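You operate a simulated robot arm through the tools that you are given. There is no shell and no other tool. Be economical: measure what you need, move in short steps, check, and stop when the job is done.

You are at the controls of a simulated robot arm. One attempt, no reset.

JOB
Take the blue cloth on the top of the clamp bench and put it away on the top of the glue table. Then shut the side stand drawer. Then put the tape roll from the top of the press bench on the top of the glue table. Do these in the order given.

It is judged by the outcome, as a careful person would: the job done as asked, and still so three seconds after it is handed in. It fails if anything else is knocked over, pushed out of place, dropped, spilled or broken. Flat cloth is picked up by pressing the open fingertips on it (5 to 10 N) and closing them slowly along it; thin cloth reads only 2 to 8 mm in the jaws.

ROBOT AND FRAMES
A 7-joint arm with a two-finger parallel gripper on a trunk, on a base that drives. Base frame: it is fixed to the floor where the robot stands at the start and does not move with it; the origin is under the middle of the robot, x ahead of it, y to its left, z up. Units: cm, rad, N and s.
With the tool pointing down near the work surface it reaches from about 30 to 72 cm from the robot's upright axis, wherever it stands. Its first joint turns from -2.897 to 2.897 rad. Places, roughly: side stand drawer [-160, 340, 70]; tape roll [-425, 425, 75]; top of the glue table [-250, 90, 90]. Payload 3.43 kg.
Tool frame: the origin (TCP) lies between the finger pads and is the grasp point; the fingertips stand 3.4 cm ahead of it; z points along the fingers, y is the line along which they close. Largest opening 12.8 cm; finger width 2.4, thickness 1.2; the body of the gripper, 4.8 by 13 cm, starts 9.6 cm behind the TCP.
Orientation is that of the tool frame in the base frame, as a unit quaternion [x, y, z, w]. With the fingers straight down and closing along the base's y, the tool's x points along the base's -x, its y along +y and its z along -z.

CONTROLS
- The arm moves only by the tool jog_arm. Its argument "targets" is a list of rows, each a list of 7 numbers: the turn, a rotation vector about the tool's x, y, z in rad, then the shift along the tool's x, y, z in cm, then the opening in per cent of the stroke, from 0 (shut) to 100 (fully open). In form: [[wx, wy, wz, x, y, z, jaw], ...]. A call has 1 to 10 rows; each row shifts and turns the commanded pose from where the row before left it, along the tool's axes as they then stand. A row lasts 0.2 s, in which the tool goes at most 5 cm and 0.15 rad; a call with a longer step from one row to the next is refused whole, and so is a gripper value outside its range. A pose out of reach is approached as far as the arm can. The call stops where the force on the tool passes 40 N (or 10 N more than at its start, if that is more) or the arm is blocked; 0.2 s more then pass. Each finger travels about 10.8 cm/s and halts on what it meets, pressing with about 26 N; the grip force reading is that of the motor and also rises with nothing between the fingers. The clock runs only during rows and for 0.2 s after the last one: add rows that do not move to give the fingers time. The reply holds the time, the measured pose of the TCP, the force on the tool along the base axes, the opening and the grip force, in the units named above and with some noise, with the torque about the TCP (base axes, N m) and any sound that the robot's microphone picked up.
- Cameras (640 x 400 px; columns grow to the right, rows downward): "scene" is now at [-0.71, 10.52, 145.14]; the picture's right is [-0.40, -0.92, 0.00], its down [-0.48, 0.21, -0.85] and it looks along [0.78, -0.34, -0.52] (base axes); focal length 293 px, centre (320, 200). "wrist" rides on the gripper at [7.6, -1.1, -16] in the tool frame; the picture's right is [0.15, 0.99, 0.00], its down [-0.88, 0.13, -0.46] and it looks along [-0.45, 0.07, 0.89] (tool axes); focal length 234 px, centre (320, 200). There is no depth. A picture from a camera that has moved, and an enlarged one, comes with that camera's place and axes in the base frame and with its lens.
- grab_frame(camera): a new picture of that camera. It takes no simulated time.
- slide_trunk(by): slides the trunk up (or, below 0, down) by that many cm; the arm and the scene camera ride with it, the base frame stays. It gives what a move gives, with no picture.
- base_move(legs): drives the robot by 1 to 6 legs, each [ahead, left, turn to the left] in cm, cm and rad, along the robot's own axes; the way and the turn of a leg run together, so that a leg with both is an arc; at most 150 cm and 3.142 rad a leg. The arm and the cameras ride along, it lands a little off, and it stops where it bumps. It gives what a move gives.
- turn_head(pan, tilt): turns the head with the scene camera to pan (to the left, within 1.501 rad either way) and tilt (down, from -0.506 to 1.204), counted from straight ahead of the robot. It gives what a move gives.
- enlarge(camera, box): a new picture of the part [left, top, right, bottom] of that camera's present view, enlarged. It takes no simulated time.
- close_job(): hands the job in; it is judged then, once.

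Go step by step. Nothing tells you exact positions but the pictures and the camera data: compare them with the known pose of the tool, close in by small moves and look again before you grip or let go. The budget is 165 turns and 108 pictures, counting those below and the enlarged ones. Unless the task says otherwise, let go and move clear before handing in, and close with one line.

The tools are called after "Request:" as name(argument=value, ...) on one line, values as JSON. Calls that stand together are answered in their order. jog_arm: Moves the arm, as the interface text tells. Its arguments: {"type":"object","properties":{"targets":{"type":"array"}},"required":["targets"]} The other tools are called the same way: slide_trunk (by) slides the trunk up or down; base_move (legs) drives the base; turn_head (pan, tilt) turns the head that bears the scene camera; grab_frame (camera) takes a picture; enlarge (camera, box) takes an enlarged picture of a part of a camera's view; close_job () hands the job in.

At the start:

```text
time: 0.0
tcp_pos: [41.64, -7.76, 115.88]
tool_rot: [0.0, 1.0, 0.0, 0.0]
ft_force: [-0.1, 0.4, -0.2]
wrist_torque: [0.01, -0.05, -0.01]
width: 12.8
gripper_force: 0.0
trunk travel left (down, up): [-15.0, 17.4]
robot x, y, heading: [0.16, 0.16, -0.003]
head pan, tilt: [-0.41, 0.552]
```

scene: 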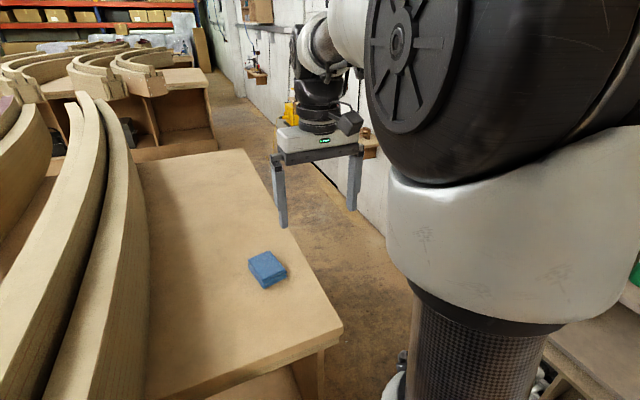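
wrist: 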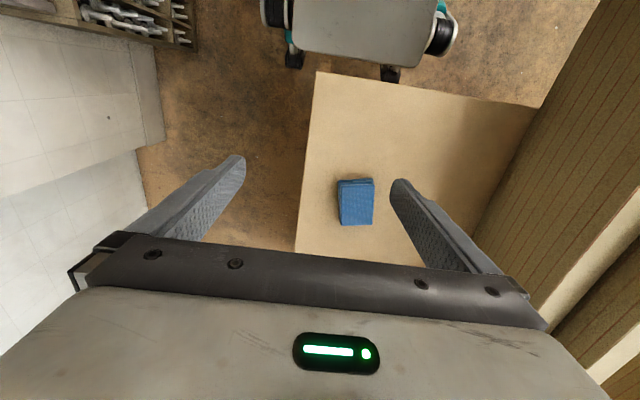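

The blue cloth lies folded on the clamp bench, at about (54, 1, 91) by triangulating the two views. I'll look closer at it first.

Request:
enlarge(camera="scene", box=[220, 230, 316, 290])

Request:
enlarge(camera="wrist", box=[290, 150, 418, 230])

```text
6.67 times, centred on (268, 260) of scene
camera zoom: at [-0.71, 10.52, 145.14], right [-0.4, -0.92, 0.0], down [-0.48, 0.21, -0.85], along [0.78, -0.34, -0.52], focal length 1955 px, centre (667, -200)
```

zoom: 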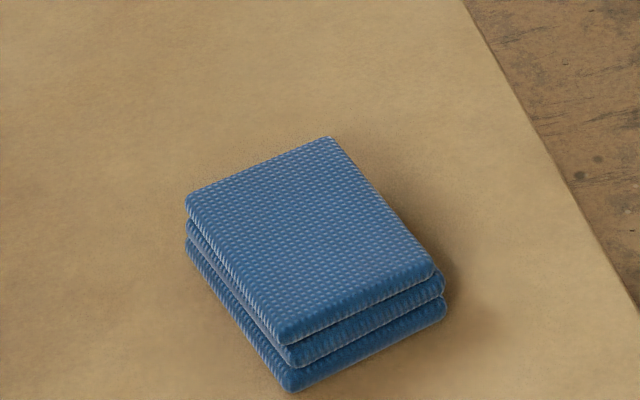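

```text
5.00 times, centred on (354, 190) of wrist
camera zoom: at [34.08, -8.77, 131.83], right [-0.15, 0.99, 0.0], down [0.88, 0.13, 0.46], along [0.45, 0.07, -0.89], focal length 1171 px, centre (150, 250)
```

zoom: 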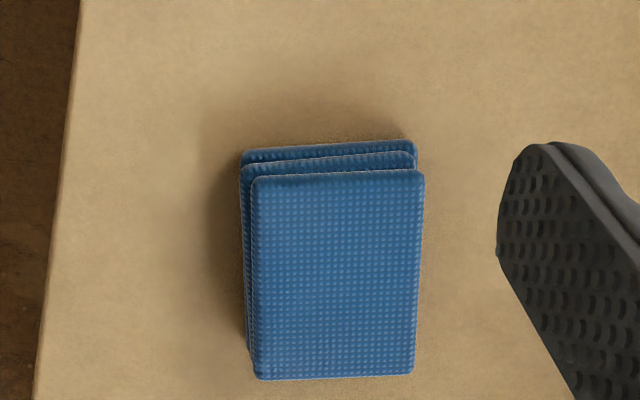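

The cloth is a folded block of about 6 × 8.5 × 3 cm, turned about 0.2 rad, with its top near z 93.4. I'll move over it, align the jaws and go part of the way down.

Request:
jog_arm(targets=[[0, 0, 0, -3.0, 2.27, 0, 100], [0, 0, 0, -3.0, 2.27, 0, 100], [0, 0, 0, -3.0, 2.27, 0, 100], [0, 0, 0, -3.0, 2.27, 0, 100], [0, 0, -0.1, 0, 0, 4, 100], [0, 0, -0.1, 0, 0, 4, 100], [0, 0, 0, 0, 0, 2, 100], [0, 0, 0, 0, 0, 0, 100]])

Request:
grab_frame(camera="wrist")

```text
time: 1.8
tcp_pos: [53.52, 1.21, 105.96]
tool_rot: [-0.1, 0.995, 0.0, 0.001]
ft_force: [0.1, -0.8, -0.4]
wrist_torque: [0.0, 0.0, -0.01]
width: 12.81
gripper_force: 0.0
trunk travel left (down, up): [-15.0, 17.4]
robot x, y, heading: [0.21, 0.2, -0.002]
head pan, tilt: [-0.41, 0.552]
```

```text
103 pictures are left
camera wrist: at [46.34, -1.39, 121.73], right [-0.34, 0.94, 0.0], down [0.84, 0.3, 0.46], along [0.43, 0.16, -0.89], focal length 234 px, centre (320, 200)
```

wrist: 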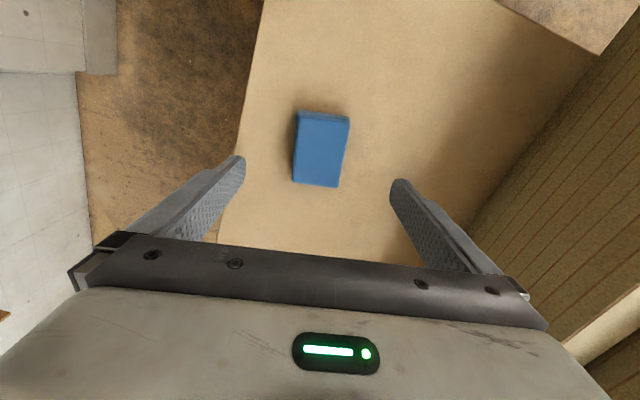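

The block is centred between the jaws. I'll go down carefully.

Request:
jog_arm(targets=[[0, 0, 0, 0, 0, 4, 100], [0, 0, 0, 0, 0, 4, 100], [0, 0, 0, 0, 0, 2, 100], [0, 0, 0, 0, 0, 0.6, 100], [0, 0, 0, 0, 0, 0.5, 100], [0, 0, 0, 0, 0, 0, 100]])

Request:
grab_frame(camera="wrist")

Request:
grab_frame(camera="scene")

```text
time: 3.2
tcp_pos: [53.55, 1.36, 94.9]
tool_rot: [-0.101, 0.995, -0.001, 0.001]
ft_force: [0.1, -0.4, 0.2]
wrist_torque: [0.01, 0.01, 0.01]
width: 12.79
gripper_force: 0.1
trunk travel left (down, up): [-15.0, 17.4]
robot x, y, heading: [-0.16, -0.23, -0.002]
head pan, tilt: [-0.41, 0.552]
```

```text
102 pictures are left
camera wrist: at [46.37, -1.14, 110.74], right [-0.34, 0.94, 0.0], down [0.84, 0.3, 0.46], along [0.43, 0.15, -0.89], focal length 234 px, centre (320, 200)
```

wrist: 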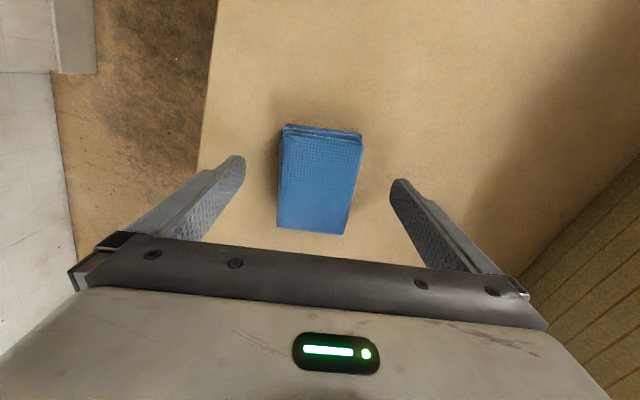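

```text
101 pictures are left
camera scene: at [-0.71, 10.52, 145.14], right [-0.4, -0.92, 0.0], down [-0.48, 0.21, -0.85], along [0.78, -0.34, -0.52], focal length 293 px, centre (320, 200)
```

scene: 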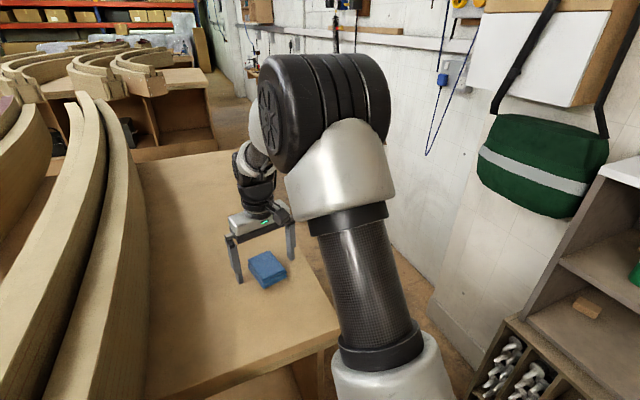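

The fingertips straddle the cloth at about z 91.5. I'll ease down a little more until near the bench.

Request:
jog_arm(targets=[[0, 0, 0, 0, 0, 0.3, 100], [0, 0, 0, 0, 0, 0.3, 100], [0, 0, 0, 0, 0, 0, 100]])

Request:
enlarge(camera="scene", box=[210, 220, 322, 290])

```text
time: 4.0
tcp_pos: [53.54, 1.45, 94.31]
tool_rot: [-0.1, 0.995, 0.0, 0.0]
ft_force: [-0.5, -0.4, -0.2]
wrist_torque: [0.02, -0.01, 0.0]
width: 12.81
gripper_force: 0.1
trunk travel left (down, up): [-15.0, 17.4]
robot x, y, heading: [-0.03, 0.12, 0.003]
head pan, tilt: [-0.41, 0.552]
```

```text
5.71 times, centred on (266, 255) of scene
camera zoom: at [-0.71, 10.52, 145.14], right [-0.4, -0.92, 0.0], down [-0.48, 0.21, -0.85], along [0.78, -0.34, -0.52], focal length 1676 px, centre (629, -114)
```

zoom: 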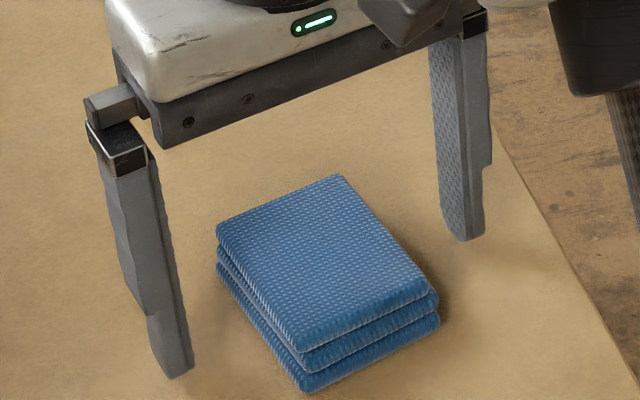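

The tips sit just above the bench on either side of the block. Closing slowly.

Request:
jog_arm(targets=[[0, 0, 0, 0, 0, 0.2, 80], [0, 0, 0, 0, 0, 0, 65], [0, 0, 0, 0, 0, 0, 55], [0, 0, 0, 0, 0, 0, 48], [0, 0, 0, 0, 0, 0, 43], [0, 0, 0, 0, 0, 0, 38], [0, 0, 0, 0, 0, 0, 34], [0, 0, 0, 0, 0, 0, 34]])

Request:
enlarge(camera="scene", box=[210, 220, 322, 290])

```text
time: 5.8
tcp_pos: [53.62, 1.26, 94.12]
tool_rot: [-0.101, 0.995, 0.0, 0.0]
ft_force: [1.2, -0.6, -0.3]
wrist_torque: [-0.03, 0.0, 0.02]
width: 6.69
gripper_force: 26.1
trunk travel left (down, up): [-15.0, 17.4]
robot x, y, heading: [-0.22, -0.29, 0.0]
head pan, tilt: [-0.41, 0.552]
```

```text
5.71 times, centred on (266, 255) of scene
camera zoom: at [-0.71, 10.52, 145.14], right [-0.4, -0.92, 0.0], down [-0.48, 0.21, -0.85], along [0.78, -0.34, -0.52], focal length 1676 px, centre (629, -114)
```

zoom: 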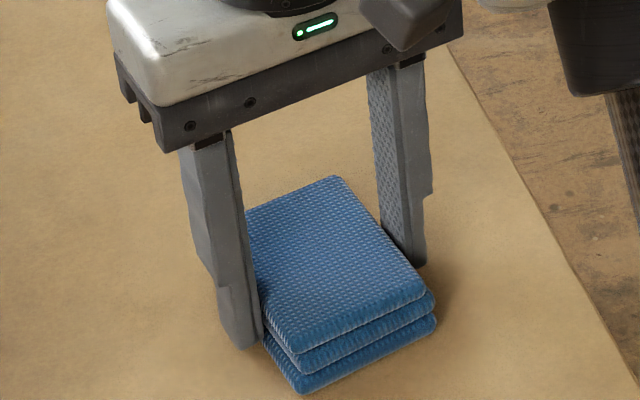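

It holds at 6.7 cm with 26 N. Lifting.

Request:
jog_arm(targets=[[0, 0, 0, 0, 0, -1, 20], [0, 0, 0, 0, 0, -2, 20], [0, 0, 0, 0, 0, -4, 20], [0, 0, 0, 0, 0, -4, 20], [0, 0, 0, 0, 0, -5, 20], [0, 0, 0, 0, 0, -5, 20], [0, 0, 0, 0, 0, 0, 20]])

Request:
grab_frame(camera="wrist")

Request:
grab_frame(camera="scene")

```text
time: 7.4
tcp_pos: [53.78, 1.29, 115.05]
tool_rot: [-0.1, 0.995, 0.0, 0.0]
ft_force: [0.8, 0.8, -1.1]
wrist_torque: [0.0, 0.03, -0.04]
width: 6.71
gripper_force: 26.0
trunk travel left (down, up): [-15.0, 17.4]
robot x, y, heading: [0.18, 0.02, -0.001]
head pan, tilt: [-0.41, 0.552]
```

```text
98 pictures are left
camera wrist: at [46.58, -1.19, 130.95], right [-0.34, 0.94, 0.0], down [0.84, 0.3, 0.46], along [0.43, 0.16, -0.89], focal length 234 px, centre (320, 200)
```

wrist: 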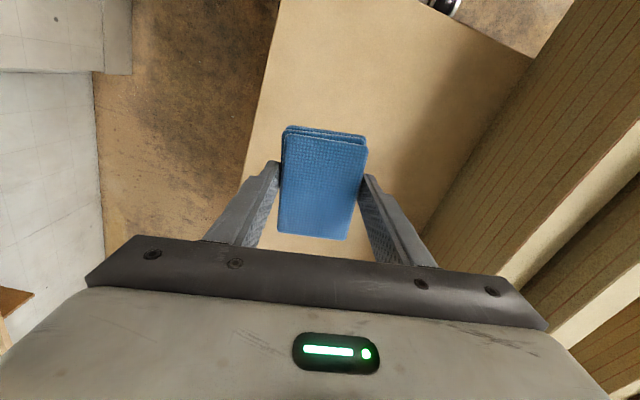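

```text
97 pictures are left
camera scene: at [-0.72, 10.52, 145.14], right [-0.4, -0.92, 0.0], down [-0.48, 0.21, -0.85], along [0.78, -0.34, -0.52], focal length 293 px, centre (320, 200)
```

scene: 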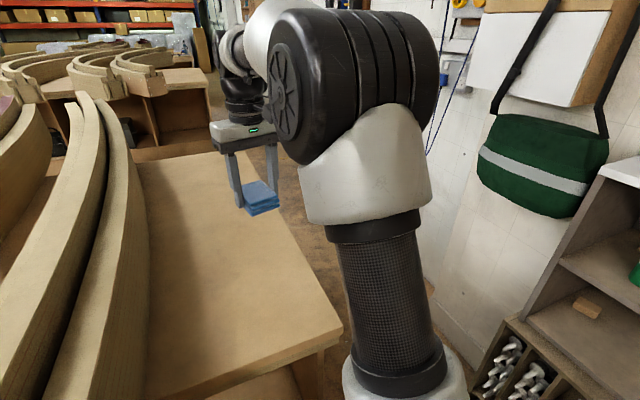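

The cloth is held. I'll retract the arm a little and look around before driving.

Request:
jog_arm(targets=[[0, 0, 0, 4, 0, -1, 20], [0, 0, 0, 4, 0, -1, 20], [0, 0, 0, 4, 0, -1, 20], [0, 0, 0, 4, 0, -1, 20], [0, 0, 0, 0, 0, 0, 20]])

Request:
turn_head(pan=1.5, tilt=0.35)

Request:
grab_frame(camera="scene")

Request:
turn_head(pan=-1.5, tilt=0.5)

Request:
grab_frame(camera="scene")

Request:
turn_head(pan=0.5, tilt=0.4)

Request:
grab_frame(camera="scene")

```text
time: 8.6
tcp_pos: [37.89, -1.67, 118.99]
tool_rot: [-0.101, 0.995, 0.0, 0.001]
ft_force: [-0.1, 0.2, -0.9]
wrist_torque: [0.04, -0.03, 0.01]
width: 6.73
gripper_force: 26.0
trunk travel left (down, up): [-15.0, 17.4]
robot x, y, heading: [0.19, -0.09, -0.002]
head pan, tilt: [-0.41, 0.552]
```

```text
time: 10.5
tcp_pos: [37.9, -1.7, 119.13]
tool_rot: [-0.101, 0.995, 0.0, 0.0]
ft_force: [0.2, 1.4, -0.2]
wrist_torque: [0.02, -0.01, -0.01]
width: 6.7
gripper_force: 25.2
trunk travel left (down, up): [-15.0, 17.4]
robot x, y, heading: [-0.01, 0.2, 0.003]
head pan, tilt: [1.499, 0.351]
```

```text
96 pictures are left
camera scene: at [-8.27, 23.39, 146.98], right [1.0, -0.07, 0.0], down [-0.02, -0.34, -0.94], along [0.07, 0.94, -0.34], focal length 293 px, centre (320, 200)
```

scene: 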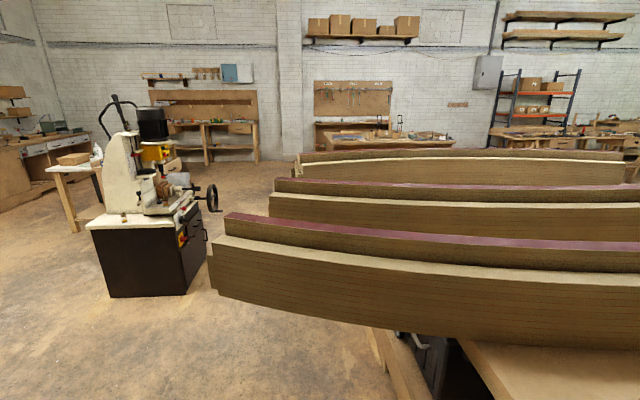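

```text
time: 13.1
tcp_pos: [38.02, -1.65, 119.1]
tool_rot: [-0.099, 0.995, 0.0, 0.0]
ft_force: [-0.2, 0.7, -0.5]
wrist_torque: [0.0, 0.01, -0.02]
width: 6.68
gripper_force: 26.4
trunk travel left (down, up): [-15.0, 17.4]
robot x, y, heading: [0.25, -0.28, 0.002]
head pan, tilt: [-1.499, 0.499]
```

```text
95 pictures are left
camera scene: at [-8.28, 5.03, 145.62], right [-1.0, -0.07, 0.0], down [-0.03, 0.48, -0.88], along [0.06, -0.88, -0.48], focal length 293 px, centre (320, 200)
```

scene: 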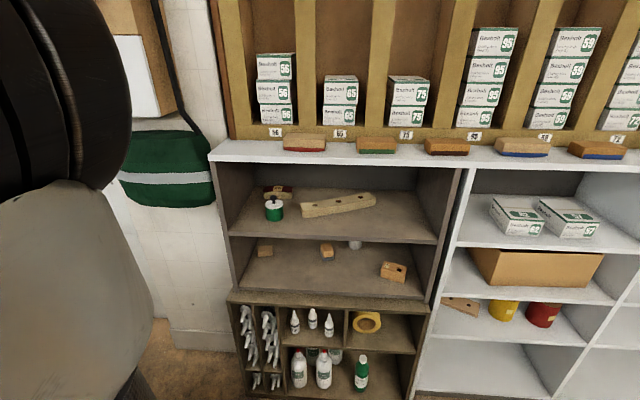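

```text
time: 15.0
tcp_pos: [38.01, -1.58, 119.03]
tool_rot: [-0.1, 0.995, 0.0, 0.0]
ft_force: [-1.0, -0.1, -0.8]
wrist_torque: [-0.04, -0.02, -0.01]
width: 6.68
gripper_force: 25.7
trunk travel left (down, up): [-15.0, 17.4]
robot x, y, heading: [0.01, -0.47, -0.001]
head pan, tilt: [0.499, 0.4]
```

```text
94 pictures are left
camera scene: at [-0.8, 18.53, 146.53], right [0.48, -0.88, 0.0], down [-0.34, -0.19, -0.92], along [0.81, 0.44, -0.39], focal length 293 px, centre (320, 200)
```

scene: 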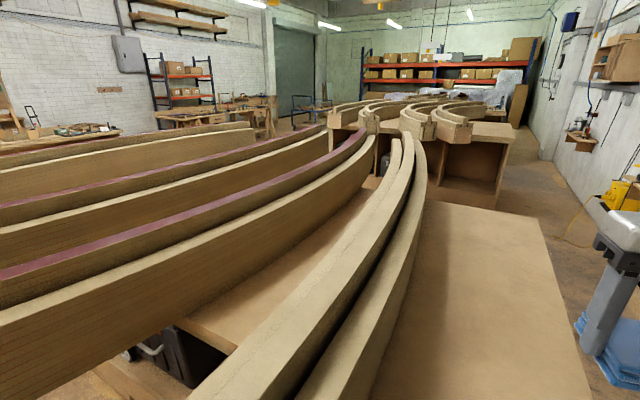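

The aisle to the left rear looks open, with wooden beams on the left and shelves on the right. I'll back off from the bench, turn partly left and look again.

Request:
base_move(legs=[[-40, 0, 0]])

Request:
turn_head(pan=1.5, tilt=0.5)

Request:
grab_frame(camera="scene")

```text
time: 17.5
tcp_pos: [-1.54, -1.74, 119.05]
tool_rot: [-0.099, 0.995, 0.0, 0.0]
ft_force: [-0.2, 0.2, -0.8]
wrist_torque: [-0.01, 0.02, -0.01]
width: 6.72
gripper_force: 26.2
trunk travel left (down, up): [-15.0, 17.4]
robot x, y, heading: [-39.57, 0.2, 0.002]
head pan, tilt: [0.499, 0.4]
```

```text
time: 18.7
tcp_pos: [-1.4, -1.7, 118.89]
tool_rot: [-0.098, 0.995, 0.0, 0.0]
ft_force: [0.7, 0.1, -0.3]
wrist_torque: [-0.02, -0.02, -0.02]
width: 6.7
gripper_force: 25.6
trunk travel left (down, up): [-15.0, 17.4]
robot x, y, heading: [-39.63, 0.13, -0.004]
head pan, tilt: [1.499, 0.499]
```

```text
93 pictures are left
camera scene: at [-47.62, 23.24, 145.62], right [1.0, -0.07, 0.0], down [-0.04, -0.48, -0.88], along [0.07, 0.88, -0.48], focal length 293 px, centre (320, 200)
```

scene: 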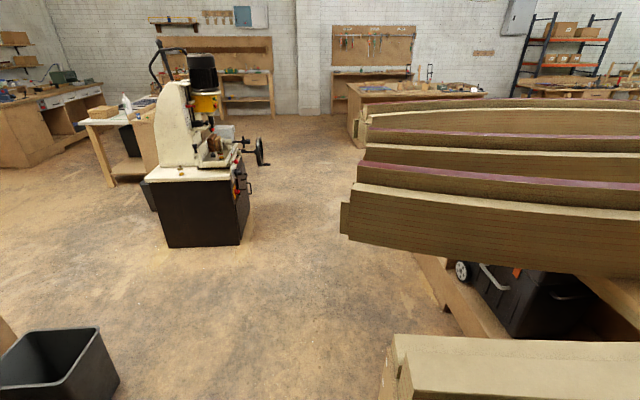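

A waste bin stands near (-145, 100), and the beam end is close by on the left. I'll back off a bit more, then turn left.

Request:
base_move(legs=[[-35, 0, 0], [0, 0, 1.0]])

Request:
turn_head(pan=1.4, tilt=0.5)

Request:
grab_frame(camera="scene")

```text
time: 23.6
tcp_pos: [-51.38, 31.16, 119.08]
tool_rot: [-0.566, 0.825, 0.0, 0.001]
ft_force: [0.1, -1.1, -1.0]
wrist_torque: [-0.01, 0.02, -0.03]
width: 6.7
gripper_force: 25.9
trunk travel left (down, up): [-15.0, 17.4]
robot x, y, heading: [-73.37, 0.14, 1.004]
head pan, tilt: [1.499, 0.499]
```

```text
time: 24.2
tcp_pos: [-51.35, 31.23, 119.09]
tool_rot: [-0.566, 0.824, 0.0, -0.001]
ft_force: [-0.1, 0.8, -0.7]
wrist_torque: [0.02, 0.0, 0.03]
width: 6.71
gripper_force: 26.4
trunk travel left (down, up): [-15.0, 17.4]
robot x, y, heading: [-73.09, 0.24, 1.006]
head pan, tilt: [1.4, 0.499]
```

```text
92 pictures are left
camera scene: at [-96.58, 6.32, 145.62], right [0.67, 0.74, 0.0], down [0.35, -0.32, -0.88], along [-0.65, 0.59, -0.48], focal length 293 px, centre (320, 200)
```

scene: 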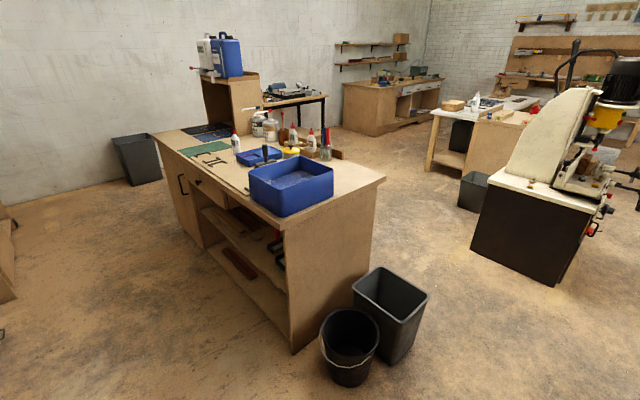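

The glue table is ahead, with a bin, a bucket and many items on it. I'll look more closely for free space on its top.

Request:
enlarge(camera="scene", box=[140, 80, 396, 240])

```text
2.50 times, centred on (268, 160) of scene
camera zoom: at [-96.58, 6.32, 145.62], right [0.67, 0.74, 0.0], down [0.35, -0.32, -0.88], along [-0.65, 0.59, -0.48], focal length 733 px, centre (450, 300)
```

zoom: 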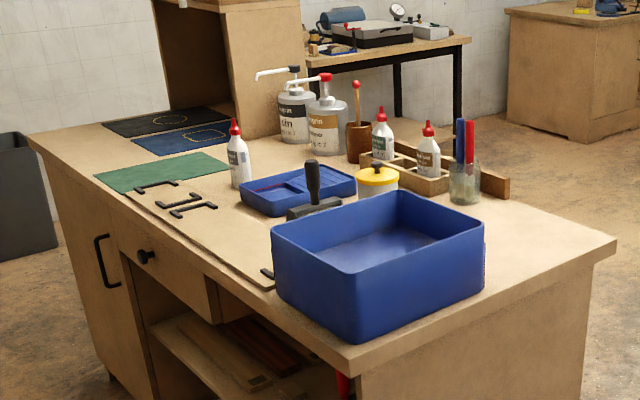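

The table's near end (x about -168) has free top behind the blue box, around (-183, 97), but a bin and a bucket block that end. I'll drive round to the +y side of the table along the clear corridor, starting north.

Request:
base_move(legs=[[0, 0, 0.566], [80, 7, 0]])

Request:
turn_head(pan=0.7, tilt=0.6)

Request:
grab_frame(camera="scene")

```text
time: 30.1
tcp_pos: [-77.62, 118.33, 119.1]
tool_rot: [0.773, -0.634, 0.0, 0.001]
ft_force: [1.0, -0.2, -0.4]
wrist_torque: [-0.02, 0.03, 0.0]
width: 6.7
gripper_force: 26.7
trunk travel left (down, up): [-15.0, 17.4]
robot x, y, heading: [-79.22, 80.33, 1.566]
head pan, tilt: [1.4, 0.499]
```

```text
time: 31.2
tcp_pos: [-77.57, 118.28, 119.09]
tool_rot: [0.772, -0.635, 0.0, 0.0]
ft_force: [0.1, -0.2, -0.7]
wrist_torque: [-0.03, 0.02, -0.03]
width: 6.69
gripper_force: 26.1
trunk travel left (down, up): [-15.0, 17.4]
robot x, y, heading: [-79.41, 80.43, 1.562]
head pan, tilt: [0.7, 0.6]
```

```text
90 pictures are left
camera scene: at [-99.2, 78.23, 144.71], right [0.77, 0.64, 0.0], down [0.36, -0.43, -0.83], along [-0.53, 0.63, -0.56], focal length 293 px, centre (320, 200)
```

scene: 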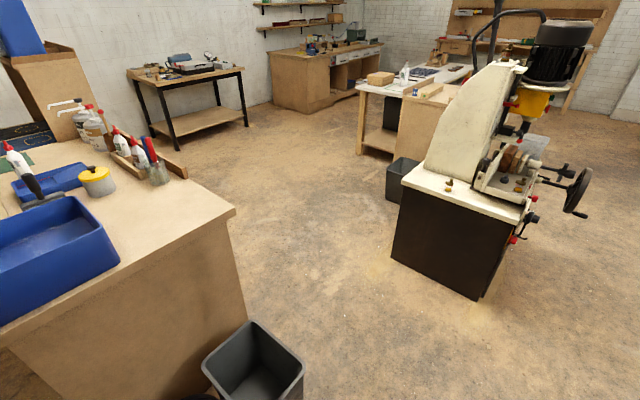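

The way behind the table is clear. I'll turn left here, away from the machine's handwheel, sidestep to y ≈ 162 and then drive along the table.

Request:
base_move(legs=[[0, 0, 1.575], [0, -83, 0], [103, 0, 0]])

Request:
turn_head(pan=1.3, tilt=0.7)

Request:
grab_frame(camera="scene")

```text
time: 48.5
tcp_pos: [-219.58, 166.6, 119.08]
tool_rot: [0.995, 0.1, 0.0, 0.0]
ft_force: [0.9, -0.4, 0.0]
wrist_torque: [-0.02, 0.03, -0.01]
width: 6.7
gripper_force: 25.6
trunk travel left (down, up): [-15.0, 17.4]
robot x, y, heading: [-182.04, 165.01, -3.144]
head pan, tilt: [0.7, 0.6]
```

```text
time: 49.5
tcp_pos: [-219.74, 166.64, 119.11]
tool_rot: [0.995, 0.1, 0.001, -0.001]
ft_force: [-0.6, -0.2, -0.9]
wrist_torque: [0.0, 0.03, -0.02]
width: 6.67
gripper_force: 25.8
trunk travel left (down, up): [-15.0, 17.4]
robot x, y, heading: [-181.56, 164.71, -3.142]
head pan, tilt: [1.3, 0.7]
```

```text
89 pictures are left
camera scene: at [-174.92, 142.88, 143.85], right [-0.96, 0.27, 0.0], down [0.17, 0.62, -0.77], along [-0.2, -0.74, -0.64], focal length 293 px, centre (320, 200)
```

scene: 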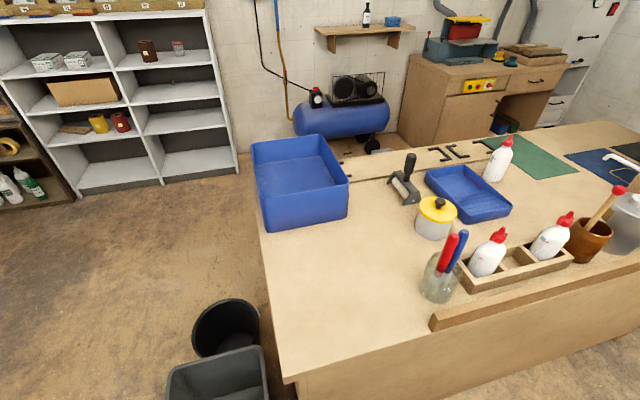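

Triangulating, the table top is at z ≈ 84 and free between x -205…-176 and y 86…120. I'll turn to face it and edge up.

Request:
base_move(legs=[[0, 0, 1.571], [6, 0, 0]])

Request:
turn_head(pan=0.0, tilt=0.9)

Request:
grab_frame(camera="scene")

Request:
grab_frame(camera="wrist")

```text
time: 54.5
tcp_pos: [-182.06, 121.03, 119.03]
tool_rot: [0.621, 0.784, 0.001, -0.001]
ft_force: [0.4, 0.7, -0.7]
wrist_torque: [0.0, -0.02, 0.0]
width: 6.71
gripper_force: 26.5
trunk travel left (down, up): [-15.0, 17.4]
robot x, y, heading: [-181.49, 159.18, -1.538]
head pan, tilt: [1.3, 0.7]
```

```text
time: 56.0
tcp_pos: [-182.01, 121.1, 118.98]
tool_rot: [0.621, 0.784, 0.0, 0.0]
ft_force: [0.1, 1.3, -0.9]
wrist_torque: [0.01, -0.01, 0.0]
width: 6.73
gripper_force: 26.2
trunk travel left (down, up): [-15.0, 17.4]
robot x, y, heading: [-181.27, 158.81, -1.54]
head pan, tilt: [0.0, 0.901]
```

```text
88 pictures are left
camera scene: at [-167.52, 161.02, 142.23], right [-1.0, -0.03, 0.0], down [-0.02, 0.78, -0.62], along [0.02, -0.62, -0.78], focal length 293 px, centre (320, 200)
```

scene: 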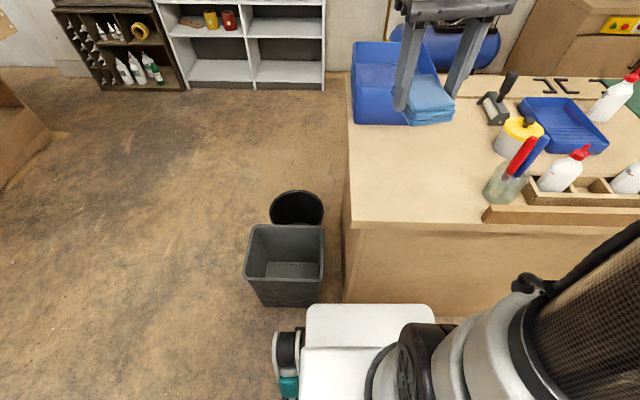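

```text
87 pictures are left
camera wrist: at [-184.85, 128.27, 134.9], right [0.93, 0.37, 0.0], down [0.33, -0.83, 0.46], along [0.17, -0.42, -0.89], focal length 234 px, centre (320, 200)
```

wrist: 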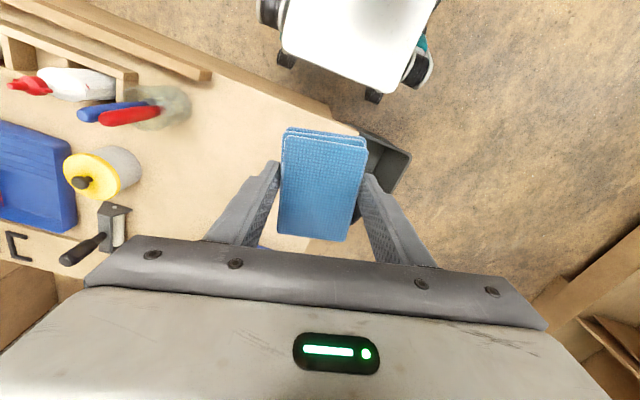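

I'm facing the free area. Next I square the tool to the table, move over (-186, 95) and go part of the way down.

Request:
jog_arm(targets=[[0, 0, 0.116, 0, 0, 0, 20], [0, 0, 0.115, 0, 0, 0, 20], [0, 0, 0, -4.4, -0.7, 0, 20], [0, 0, 0, -4.4, -0.7, 0, 20], [0, 0, 0, -4.4, -0.7, 0, 20], [0, 0, 0, -4.4, -0.7, 0, 20], [0, 0, 0, -4.4, -0.7, 0, 20], [0, 0, 0, -4.4, -0.7, 0, 20], [0, 0, 0, 0, 0, 0, 20]])

Request:
jog_arm(targets=[[0, 0, 0, 0, 0, 4, 20], [0, 0, 0, 0, 0, 4, 20], [0, 0, 0, 0, 0, 4, 20], [0, 0, 0, 0, 0, 4, 20], [0, 0, 0, 0, 0, 4, 20], [0, 0, 0, 0, 0, 0, 20]])

Request:
grab_frame(camera="scene")

Request:
grab_frame(camera="wrist")

```text
time: 58.0
tcp_pos: [-186.41, 95.44, 118.69]
tool_rot: [0.708, 0.707, 0.0, 0.0]
ft_force: [-0.7, -0.8, -1.2]
wrist_torque: [0.04, -0.02, 0.02]
width: 6.7
gripper_force: 25.9
out of reach, approached as far as the arm can: row 8
trunk travel left (down, up): [-15.0, 17.4]
robot x, y, heading: [-181.82, 159.31, -1.542]
head pan, tilt: [0.0, 0.901]
```

```text
time: 59.4
tcp_pos: [-186.33, 95.67, 98.62]
tool_rot: [0.708, 0.707, -0.001, -0.001]
ft_force: [-0.3, 0.4, -0.4]
wrist_torque: [-0.03, 0.02, -0.01]
width: 6.69
gripper_force: 25.8
trunk travel left (down, up): [-15.0, 17.4]
robot x, y, heading: [-181.44, 158.93, -1.541]
head pan, tilt: [0.0, 0.901]
```

```text
86 pictures are left
camera scene: at [-167.52, 161.01, 142.23], right [-1.0, -0.03, 0.0], down [-0.02, 0.78, -0.62], along [0.02, -0.62, -0.78], focal length 293 px, centre (320, 200)
```

scene: 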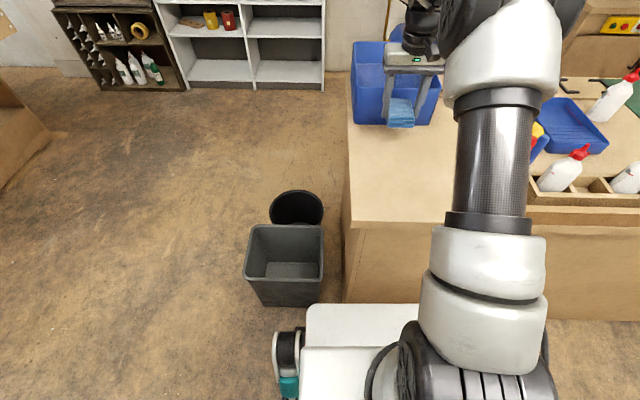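

```text
85 pictures are left
camera wrist: at [-187.4, 103.24, 114.53], right [0.99, 0.15, 0.0], down [0.13, -0.88, 0.46], along [0.07, -0.45, -0.89], focal length 234 px, centre (320, 200)
```

wrist: 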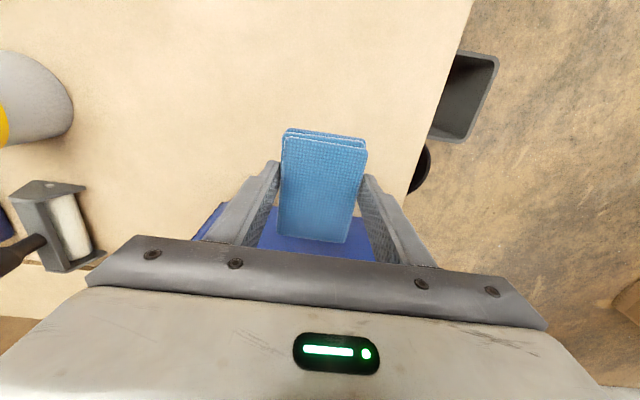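

The cloth clears the box wall by about 5 cm. I'll lower it until it touches the table.

Request:
jog_arm(targets=[[0, 0, 0, 0, 0, 4, 20], [0, 0, 0, 0, 0, 3, 20], [0, 0, 0, 0, 0, 1, 20], [0, 0, 0, 0, 0, 0.7, 20], [0, 0, 0, 0, 0, 0.5, 20], [0, 0, 0, 0, 0, 0.0, 20]])

Request:
enlarge(camera="scene", box=[340, 40, 468, 120])

```text
time: 60.8
tcp_pos: [-186.2, 95.23, 89.89]
tool_rot: [0.708, 0.706, -0.003, 0.003]
ft_force: [0.9, -0.6, 30.2]
wrist_torque: [-0.06, -0.05, 0.0]
width: 6.77
gripper_force: 25.8
trunk travel left (down, up): [-15.0, 17.4]
robot x, y, heading: [-181.47, 159.1, -1.541]
head pan, tilt: [0.0, 0.901]
```

```text
5.00 times, centred on (404, 80) of scene
camera zoom: at [-167.5, 161.25, 142.26], right [-1.0, -0.03, 0.0], down [-0.02, 0.78, -0.62], along [0.02, -0.62, -0.78], focal length 1466 px, centre (-100, 800)
```

zoom: 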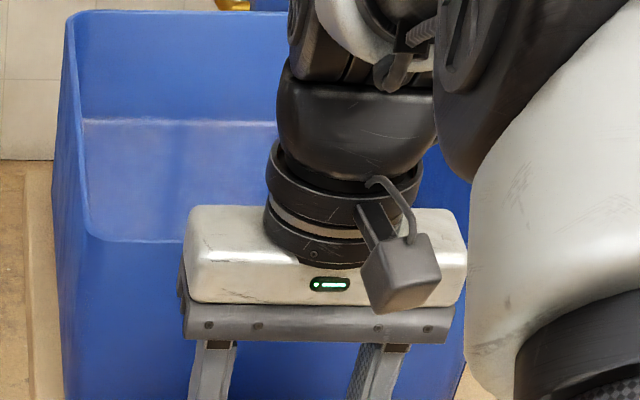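

Contact with the table. I'll ease off, open the jaws and withdraw upward.

Request:
jog_arm(targets=[[0, 0, 0, 0, 0, -0.5, 20], [0, 0, 0, 0, 0, 0, 60], [0, 0, 0, 0, 0, 0, 78], [0, 0, 0, 0, 0, 0, 85], [0, 0, 0, 0, 0, -3, 85], [0, 0, 0, 0, 0, -5, 85], [0, 0, 0, 0, 0, -5, 85], [0, 0, 0, 0, 0, -5, 85], [0, 0, 0, 0, 0, -5, 85]])

Request:
grab_frame(camera="wrist")

Request:
grab_frame(camera="scene")

```text
time: 62.8
tcp_pos: [-186.22, 95.37, 113.12]
tool_rot: [0.708, 0.706, 0.0, 0.0]
ft_force: [-0.5, -0.1, 0.0]
wrist_torque: [0.01, 0.0, -0.02]
width: 10.87
gripper_force: 0.1
trunk travel left (down, up): [-15.0, 17.4]
robot x, y, heading: [-181.43, 158.84, -1.545]
head pan, tilt: [0.0, 0.901]
```

```text
83 pictures are left
camera wrist: at [-187.27, 103.08, 128.95], right [0.99, 0.15, 0.0], down [0.13, -0.88, 0.46], along [0.07, -0.45, -0.89], focal length 234 px, centre (320, 200)
```

wrist: 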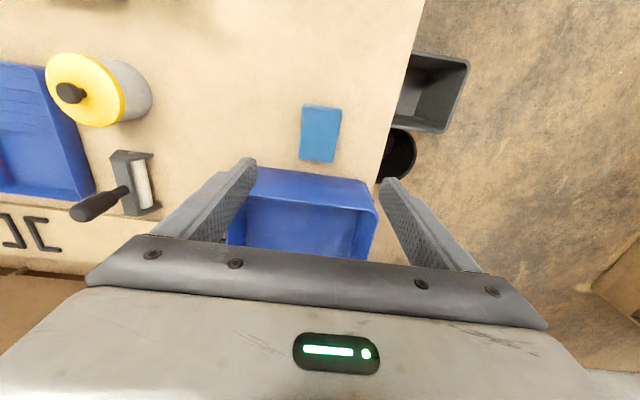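

```text
82 pictures are left
camera scene: at [-167.52, 161.01, 142.23], right [-1.0, -0.03, 0.0], down [-0.02, 0.78, -0.62], along [0.02, -0.62, -0.78], focal length 293 px, centre (320, 200)
```

scene: 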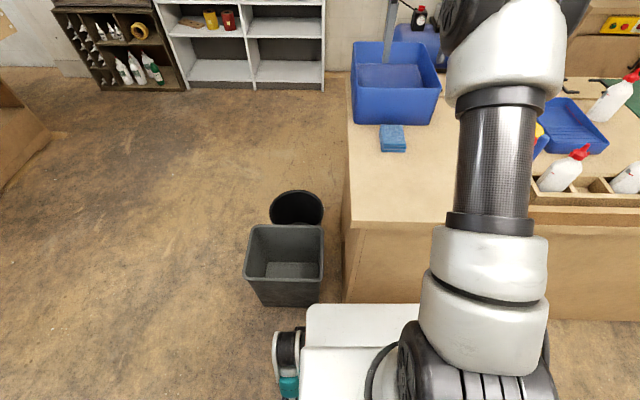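

The cloth sits on the table. I'll tuck the arm in, back off and turn round toward the side stand.

Request:
jog_arm(targets=[[0, 0, 0, 4.4, 0.7, -0.8, 50], [0, 0, 0, 4.4, 0.7, -0.8, 20], [0, 0, 0, 4.4, 0.7, -0.8, 0], [0, 0, 0, 4.4, 0.7, -0.8, 0], [0, 0, 0, 4.4, 0.7, -0.8, 0], [0, 0, 0, 4.4, 0.7, -0.8, 0], [0, 0, 0, 0, 0, 0, 0]])

Request:
base_move(legs=[[-7, 0, 0], [0, 0, -1.6]])

Request:
turn_head(pan=-1.1, tilt=0.45)

Request:
grab_frame(camera="scene")

```text
time: 64.4
tcp_pos: [-182.03, 121.97, 117.72]
tool_rot: [0.708, 0.706, 0.0, 0.0]
ft_force: [-0.3, -0.5, -0.3]
wrist_torque: [-0.03, 0.0, 0.02]
width: 0.01
gripper_force: 26.0
trunk travel left (down, up): [-15.0, 17.4]
robot x, y, heading: [-181.19, 159.13, -1.54]
head pan, tilt: [0.0, 0.901]
```

```text
time: 69.4
tcp_pos: [-218.9, 167.66, 117.87]
tool_rot: [1.0, -0.018, 0.0, 0.0]
ft_force: [0.4, -0.7, 1.0]
wrist_torque: [0.0, -0.02, -0.02]
width: 0.0
gripper_force: 26.5
trunk travel left (down, up): [-15.0, 17.4]
robot x, y, heading: [-181.51, 165.91, 3.137]
head pan, tilt: [0.0, 0.901]
```

```text
time: 70.7
tcp_pos: [-218.79, 167.6, 117.83]
tool_rot: [1.0, -0.017, -0.001, 0.0]
ft_force: [0.6, 0.7, 0.8]
wrist_torque: [0.0, 0.01, -0.01]
width: 0.0
gripper_force: 25.8
trunk travel left (down, up): [-15.0, 17.4]
robot x, y, heading: [-181.63, 165.79, 3.139]
head pan, tilt: [-1.1, 0.45]
```

```text
81 pictures are left
camera scene: at [-181.62, 153.95, 145.63], right [0.22, 0.98, 0.0], down [0.47, -0.1, -0.88], along [-0.86, 0.19, -0.48], focal length 293 px, centre (320, 200)
```

scene: 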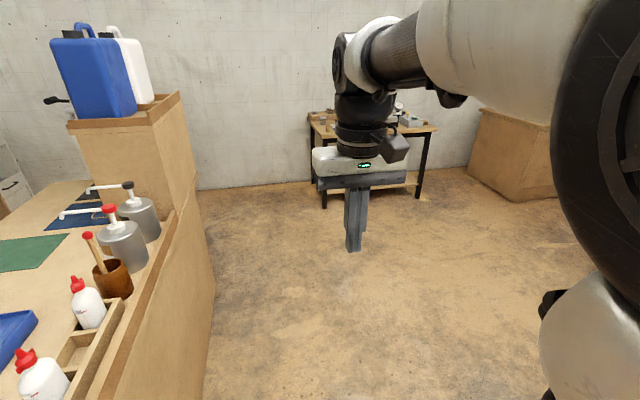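

That picture seems to have been taken before the head settled; I'll take it again.

Request:
turn_head(pan=-1.45, tilt=0.45)

Request:
grab_frame(camera="scene")

```text
time: 71.6
tcp_pos: [-218.93, 167.64, 117.92]
tool_rot: [1.0, -0.018, 0.0, 0.0]
ft_force: [0.0, -0.2, -0.6]
wrist_torque: [0.03, -0.02, 0.01]
width: 0.0
gripper_force: 26.1
trunk travel left (down, up): [-15.0, 17.4]
robot x, y, heading: [-181.91, 166.03, 3.138]
head pan, tilt: [-1.45, 0.45]
```

```text
80 pictures are left
camera scene: at [-181.64, 153.99, 145.76], right [0.22, 0.98, 0.0], down [0.45, -0.1, -0.89], along [-0.86, 0.19, -0.47], focal length 293 px, centre (320, 200)
```

scene: 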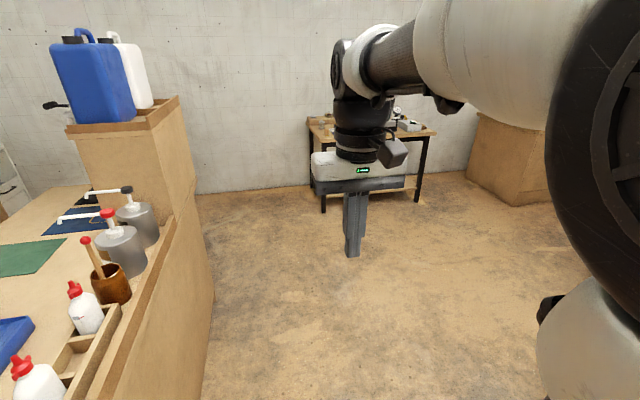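

The head seems blocked by the arm on its right side, so I'll recentre it and turn the base instead.

Request:
turn_head(pan=0.1, tilt=0.4)

Request:
base_move(legs=[[0, 0, -1.2]])

Request:
grab_frame(camera="scene")

```text
time: 73.2
tcp_pos: [-218.92, 167.74, 117.88]
tool_rot: [1.0, -0.016, -0.001, 0.0]
ft_force: [0.0, 0.3, -0.6]
wrist_torque: [-0.01, -0.04, 0.0]
width: 0.0
gripper_force: 25.6
trunk travel left (down, up): [-15.0, 17.4]
robot x, y, heading: [-181.48, 165.93, 3.137]
head pan, tilt: [0.099, 0.4]
```

```text
time: 76.7
tcp_pos: [-193.23, 201.42, 117.75]
tool_rot: [0.814, -0.581, 0.0, 0.0]
ft_force: [-0.2, -0.9, 0.1]
wrist_torque: [0.0, 0.0, 0.01]
width: 0.01
gripper_force: 26.3
trunk travel left (down, up): [-15.0, 17.4]
robot x, y, heading: [-181.62, 165.86, 1.929]
head pan, tilt: [0.099, 0.4]
```

```text
79 pictures are left
camera scene: at [-195.72, 160.97, 146.53], right [0.9, 0.44, 0.0], down [0.17, -0.35, -0.92], along [-0.41, 0.83, -0.39], focal length 293 px, centre (320, 200)
```

scene: 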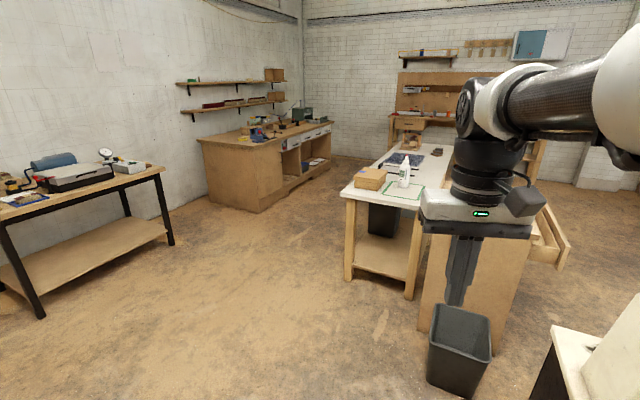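

The side stand (wooden cabinet near (-177, 330)) has its drawer open toward +x, beyond the machine. I'll square up to +y and sidestep east to see the way.

Request:
base_move(legs=[[0, 0, -0.358], [0, -105, 0]])

Request:
turn_head(pan=0.3, tilt=0.5)

Request:
grab_frame(camera="scene")

```text
time: 88.2
tcp_pos: [-75.5, 203.2, 117.76]
tool_rot: [-0.697, 0.717, 0.0, 0.0]
ft_force: [-0.8, -0.8, 0.1]
wrist_torque: [0.02, 0.02, -0.01]
width: 0.01
gripper_force: 26.1
trunk travel left (down, up): [-15.0, 17.4]
robot x, y, heading: [-77.13, 166.26, 1.57]
head pan, tilt: [0.099, 0.4]
```

```text
time: 88.9
tcp_pos: [-75.56, 203.17, 117.74]
tool_rot: [-0.697, 0.717, -0.001, 0.0]
ft_force: [-0.1, -0.5, 0.4]
wrist_torque: [-0.02, 0.02, 0.01]
width: 0.0
gripper_force: 26.1
trunk travel left (down, up): [-15.0, 17.4]
robot x, y, heading: [-76.92, 166.24, 1.574]
head pan, tilt: [0.3, 0.499]
```

```text
78 pictures are left
camera scene: at [-93.76, 165.82, 145.62], right [0.95, 0.3, 0.0], down [0.14, -0.46, -0.88], along [-0.26, 0.84, -0.48], focal length 293 px, centre (320, 200)
```

scene: 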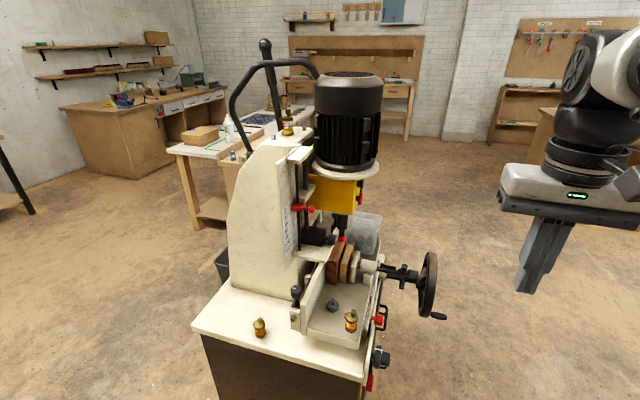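

The machine's handwheel sticks out to about x -72 at y ~ 255. I'll check the free floor to the east of it.

Request:
base_move(legs=[[0, 0, -0.6]])

Request:
grab_frame(camera="scene")

```text
time: 91.0
tcp_pos: [-54.53, 195.71, 117.78]
tool_rot: [-0.45, 0.893, -0.001, 0.0]
ft_force: [-0.2, 0.2, -0.4]
wrist_torque: [-0.04, 0.01, 0.01]
width: 0.0
gripper_force: 26.0
trunk travel left (down, up): [-15.0, 17.4]
robot x, y, heading: [-77.21, 166.03, 0.962]
head pan, tilt: [0.3, 0.499]
```

```text
77 pictures are left
camera scene: at [-90.96, 175.45, 145.62], right [0.95, -0.3, 0.0], down [-0.14, -0.46, -0.88], along [0.27, 0.84, -0.48], focal length 293 px, centre (320, 200)
```

scene: 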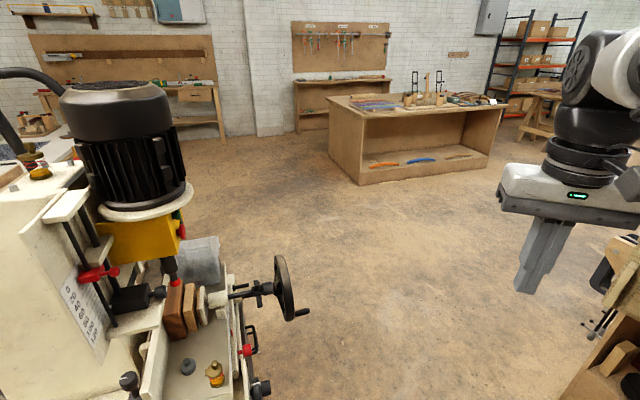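

There is wide open floor beyond. I'll check the bench clutter at the lower right to judge the corridor width.

Request:
turn_head(pan=0.0, tilt=0.8)

Request:
grab_frame(camera="scene")

```text
time: 91.8
tcp_pos: [-54.5, 195.59, 117.89]
tool_rot: [-0.449, 0.893, 0.0, 0.0]
ft_force: [-0.2, -0.3, 0.7]
wrist_torque: [0.04, 0.0, 0.01]
width: 0.0
gripper_force: 26.1
trunk travel left (down, up): [-15.0, 17.4]
robot x, y, heading: [-77.39, 166.04, 0.961]
head pan, tilt: [0.0, 0.799]
```

```text
76 pictures are left
camera scene: at [-89.11, 173.4, 143.03], right [0.82, -0.57, 0.0], down [-0.41, -0.59, -0.7], along [0.4, 0.57, -0.72], focal length 293 px, centre (320, 200)
```

scene: 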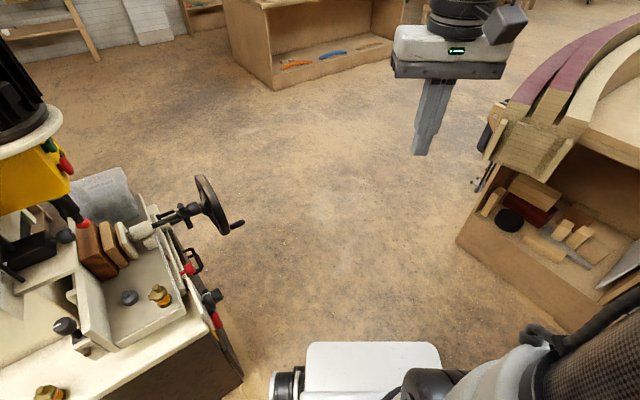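

The corridor is clear from x -72 to about +10. I'll drive up it at x ≈ -27 and then face the drawer.

Request:
base_move(legs=[[0, 0, 0.61], [0, -51, 0], [100, 0, 0], [72, 0, 0], [0, 0, 1.571]])

Request:
turn_head(pan=0.1, tilt=0.45)

Request:
grab_frame(camera="scene")

```text
time: 98.8
tcp_pos: [-24.96, 203.58, 117.86]
tool_rot: [-0.699, 0.715, 0.0, 0.001]
ft_force: [0.1, 0.7, 1.4]
wrist_torque: [0.0, 0.01, -0.01]
width: 0.0
gripper_force: 26.0
trunk travel left (down, up): [-15.0, 17.4]
robot x, y, heading: [-26.12, 166.24, 1.579]
head pan, tilt: [0.0, 0.799]
stopped in leg 2: the robot was blocked; the commanded pose is now the measured one
```

```text
time: 99.7
tcp_pos: [-24.92, 203.65, 117.88]
tool_rot: [-0.699, 0.715, 0.0, 0.0]
ft_force: [-0.3, 0.3, 0.1]
wrist_torque: [0.02, 0.0, 0.02]
width: 0.01
gripper_force: 25.9
trunk travel left (down, up): [-15.0, 17.4]
robot x, y, heading: [-26.51, 166.61, 1.579]
head pan, tilt: [0.099, 0.45]
```

```text
75 pictures are left
camera scene: at [-41.18, 166.55, 146.06], right [0.99, 0.11, 0.0], down [0.05, -0.43, -0.9], along [-0.1, 0.89, -0.44], focal length 293 px, centre (320, 200)
```

scene: 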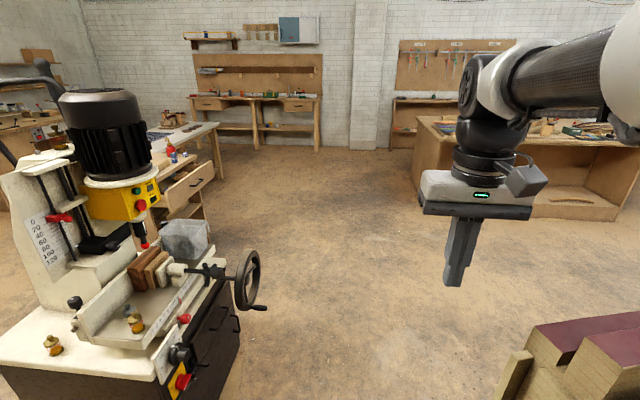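

The sidestep was stopped by the beam overhang on the right. I'll step back left to x ≈ -40 and go straight ahead.

Request:
base_move(legs=[[0, 14, -0.008], [60, 0, 0]])

Request:
grab_frame(camera="scene")

```text
time: 104.7
tcp_pos: [-38.87, 264.0, 117.83]
tool_rot: [-0.696, 0.718, -0.001, 0.001]
ft_force: [-0.3, 0.1, 0.5]
wrist_torque: [0.03, -0.02, 0.02]
width: 0.0
gripper_force: 25.9
trunk travel left (down, up): [-15.0, 17.4]
robot x, y, heading: [-40.69, 227.19, 1.573]
head pan, tilt: [0.099, 0.45]
```

```text
74 pictures are left
camera scene: at [-55.3, 227.08, 146.06], right [1.0, 0.1, 0.0], down [0.04, -0.43, -0.9], along [-0.09, 0.9, -0.44], focal length 293 px, centre (320, 200)
```

scene: 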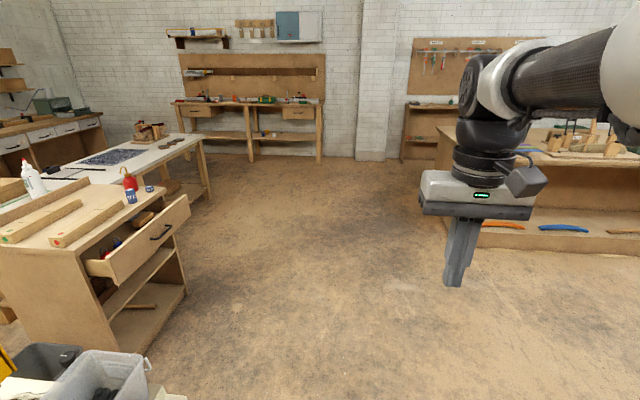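

The open drawer faces +x, as expected. I'll drive on to y ≈ 347, then turn to face it.

Request:
base_move(legs=[[120, 0, 0], [0, 0, 1.571], [20, 0, 0]])

Request:
turn_head(pan=0.0, tilt=0.6)

Request:
grab_frame(camera="scene")

```text
time: 115.8
tcp_pos: [-97.01, 347.47, 117.82]
tool_rot: [1.0, -0.016, 0.0, 0.0]
ft_force: [0.1, 0.9, 0.4]
wrist_torque: [0.03, 0.0, -0.03]
width: 0.0
gripper_force: 26.3
trunk travel left (down, up): [-15.0, 17.4]
robot x, y, heading: [-59.56, 345.74, 3.139]
head pan, tilt: [0.099, 0.45]
```

```text
time: 116.5
tcp_pos: [-96.9, 347.41, 117.89]
tool_rot: [1.0, -0.015, 0.0, 0.001]
ft_force: [0.4, 0.1, 0.0]
wrist_torque: [-0.01, -0.04, 0.03]
width: 0.0
gripper_force: 25.5
trunk travel left (down, up): [-15.0, 17.4]
robot x, y, heading: [-59.96, 346.0, 3.14]
head pan, tilt: [0.0, 0.6]
```

```text
73 pictures are left
camera scene: at [-59.59, 331.76, 144.71], right [0.0, 1.0, 0.0], down [0.56, 0.0, -0.83], along [-0.83, 0.0, -0.56], focal length 293 px, centre (320, 200)
```

scene: 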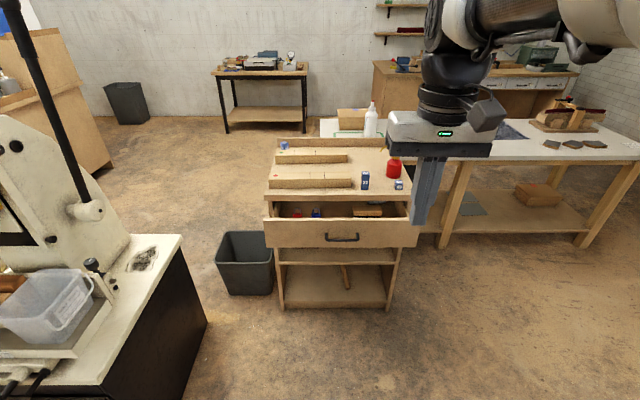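

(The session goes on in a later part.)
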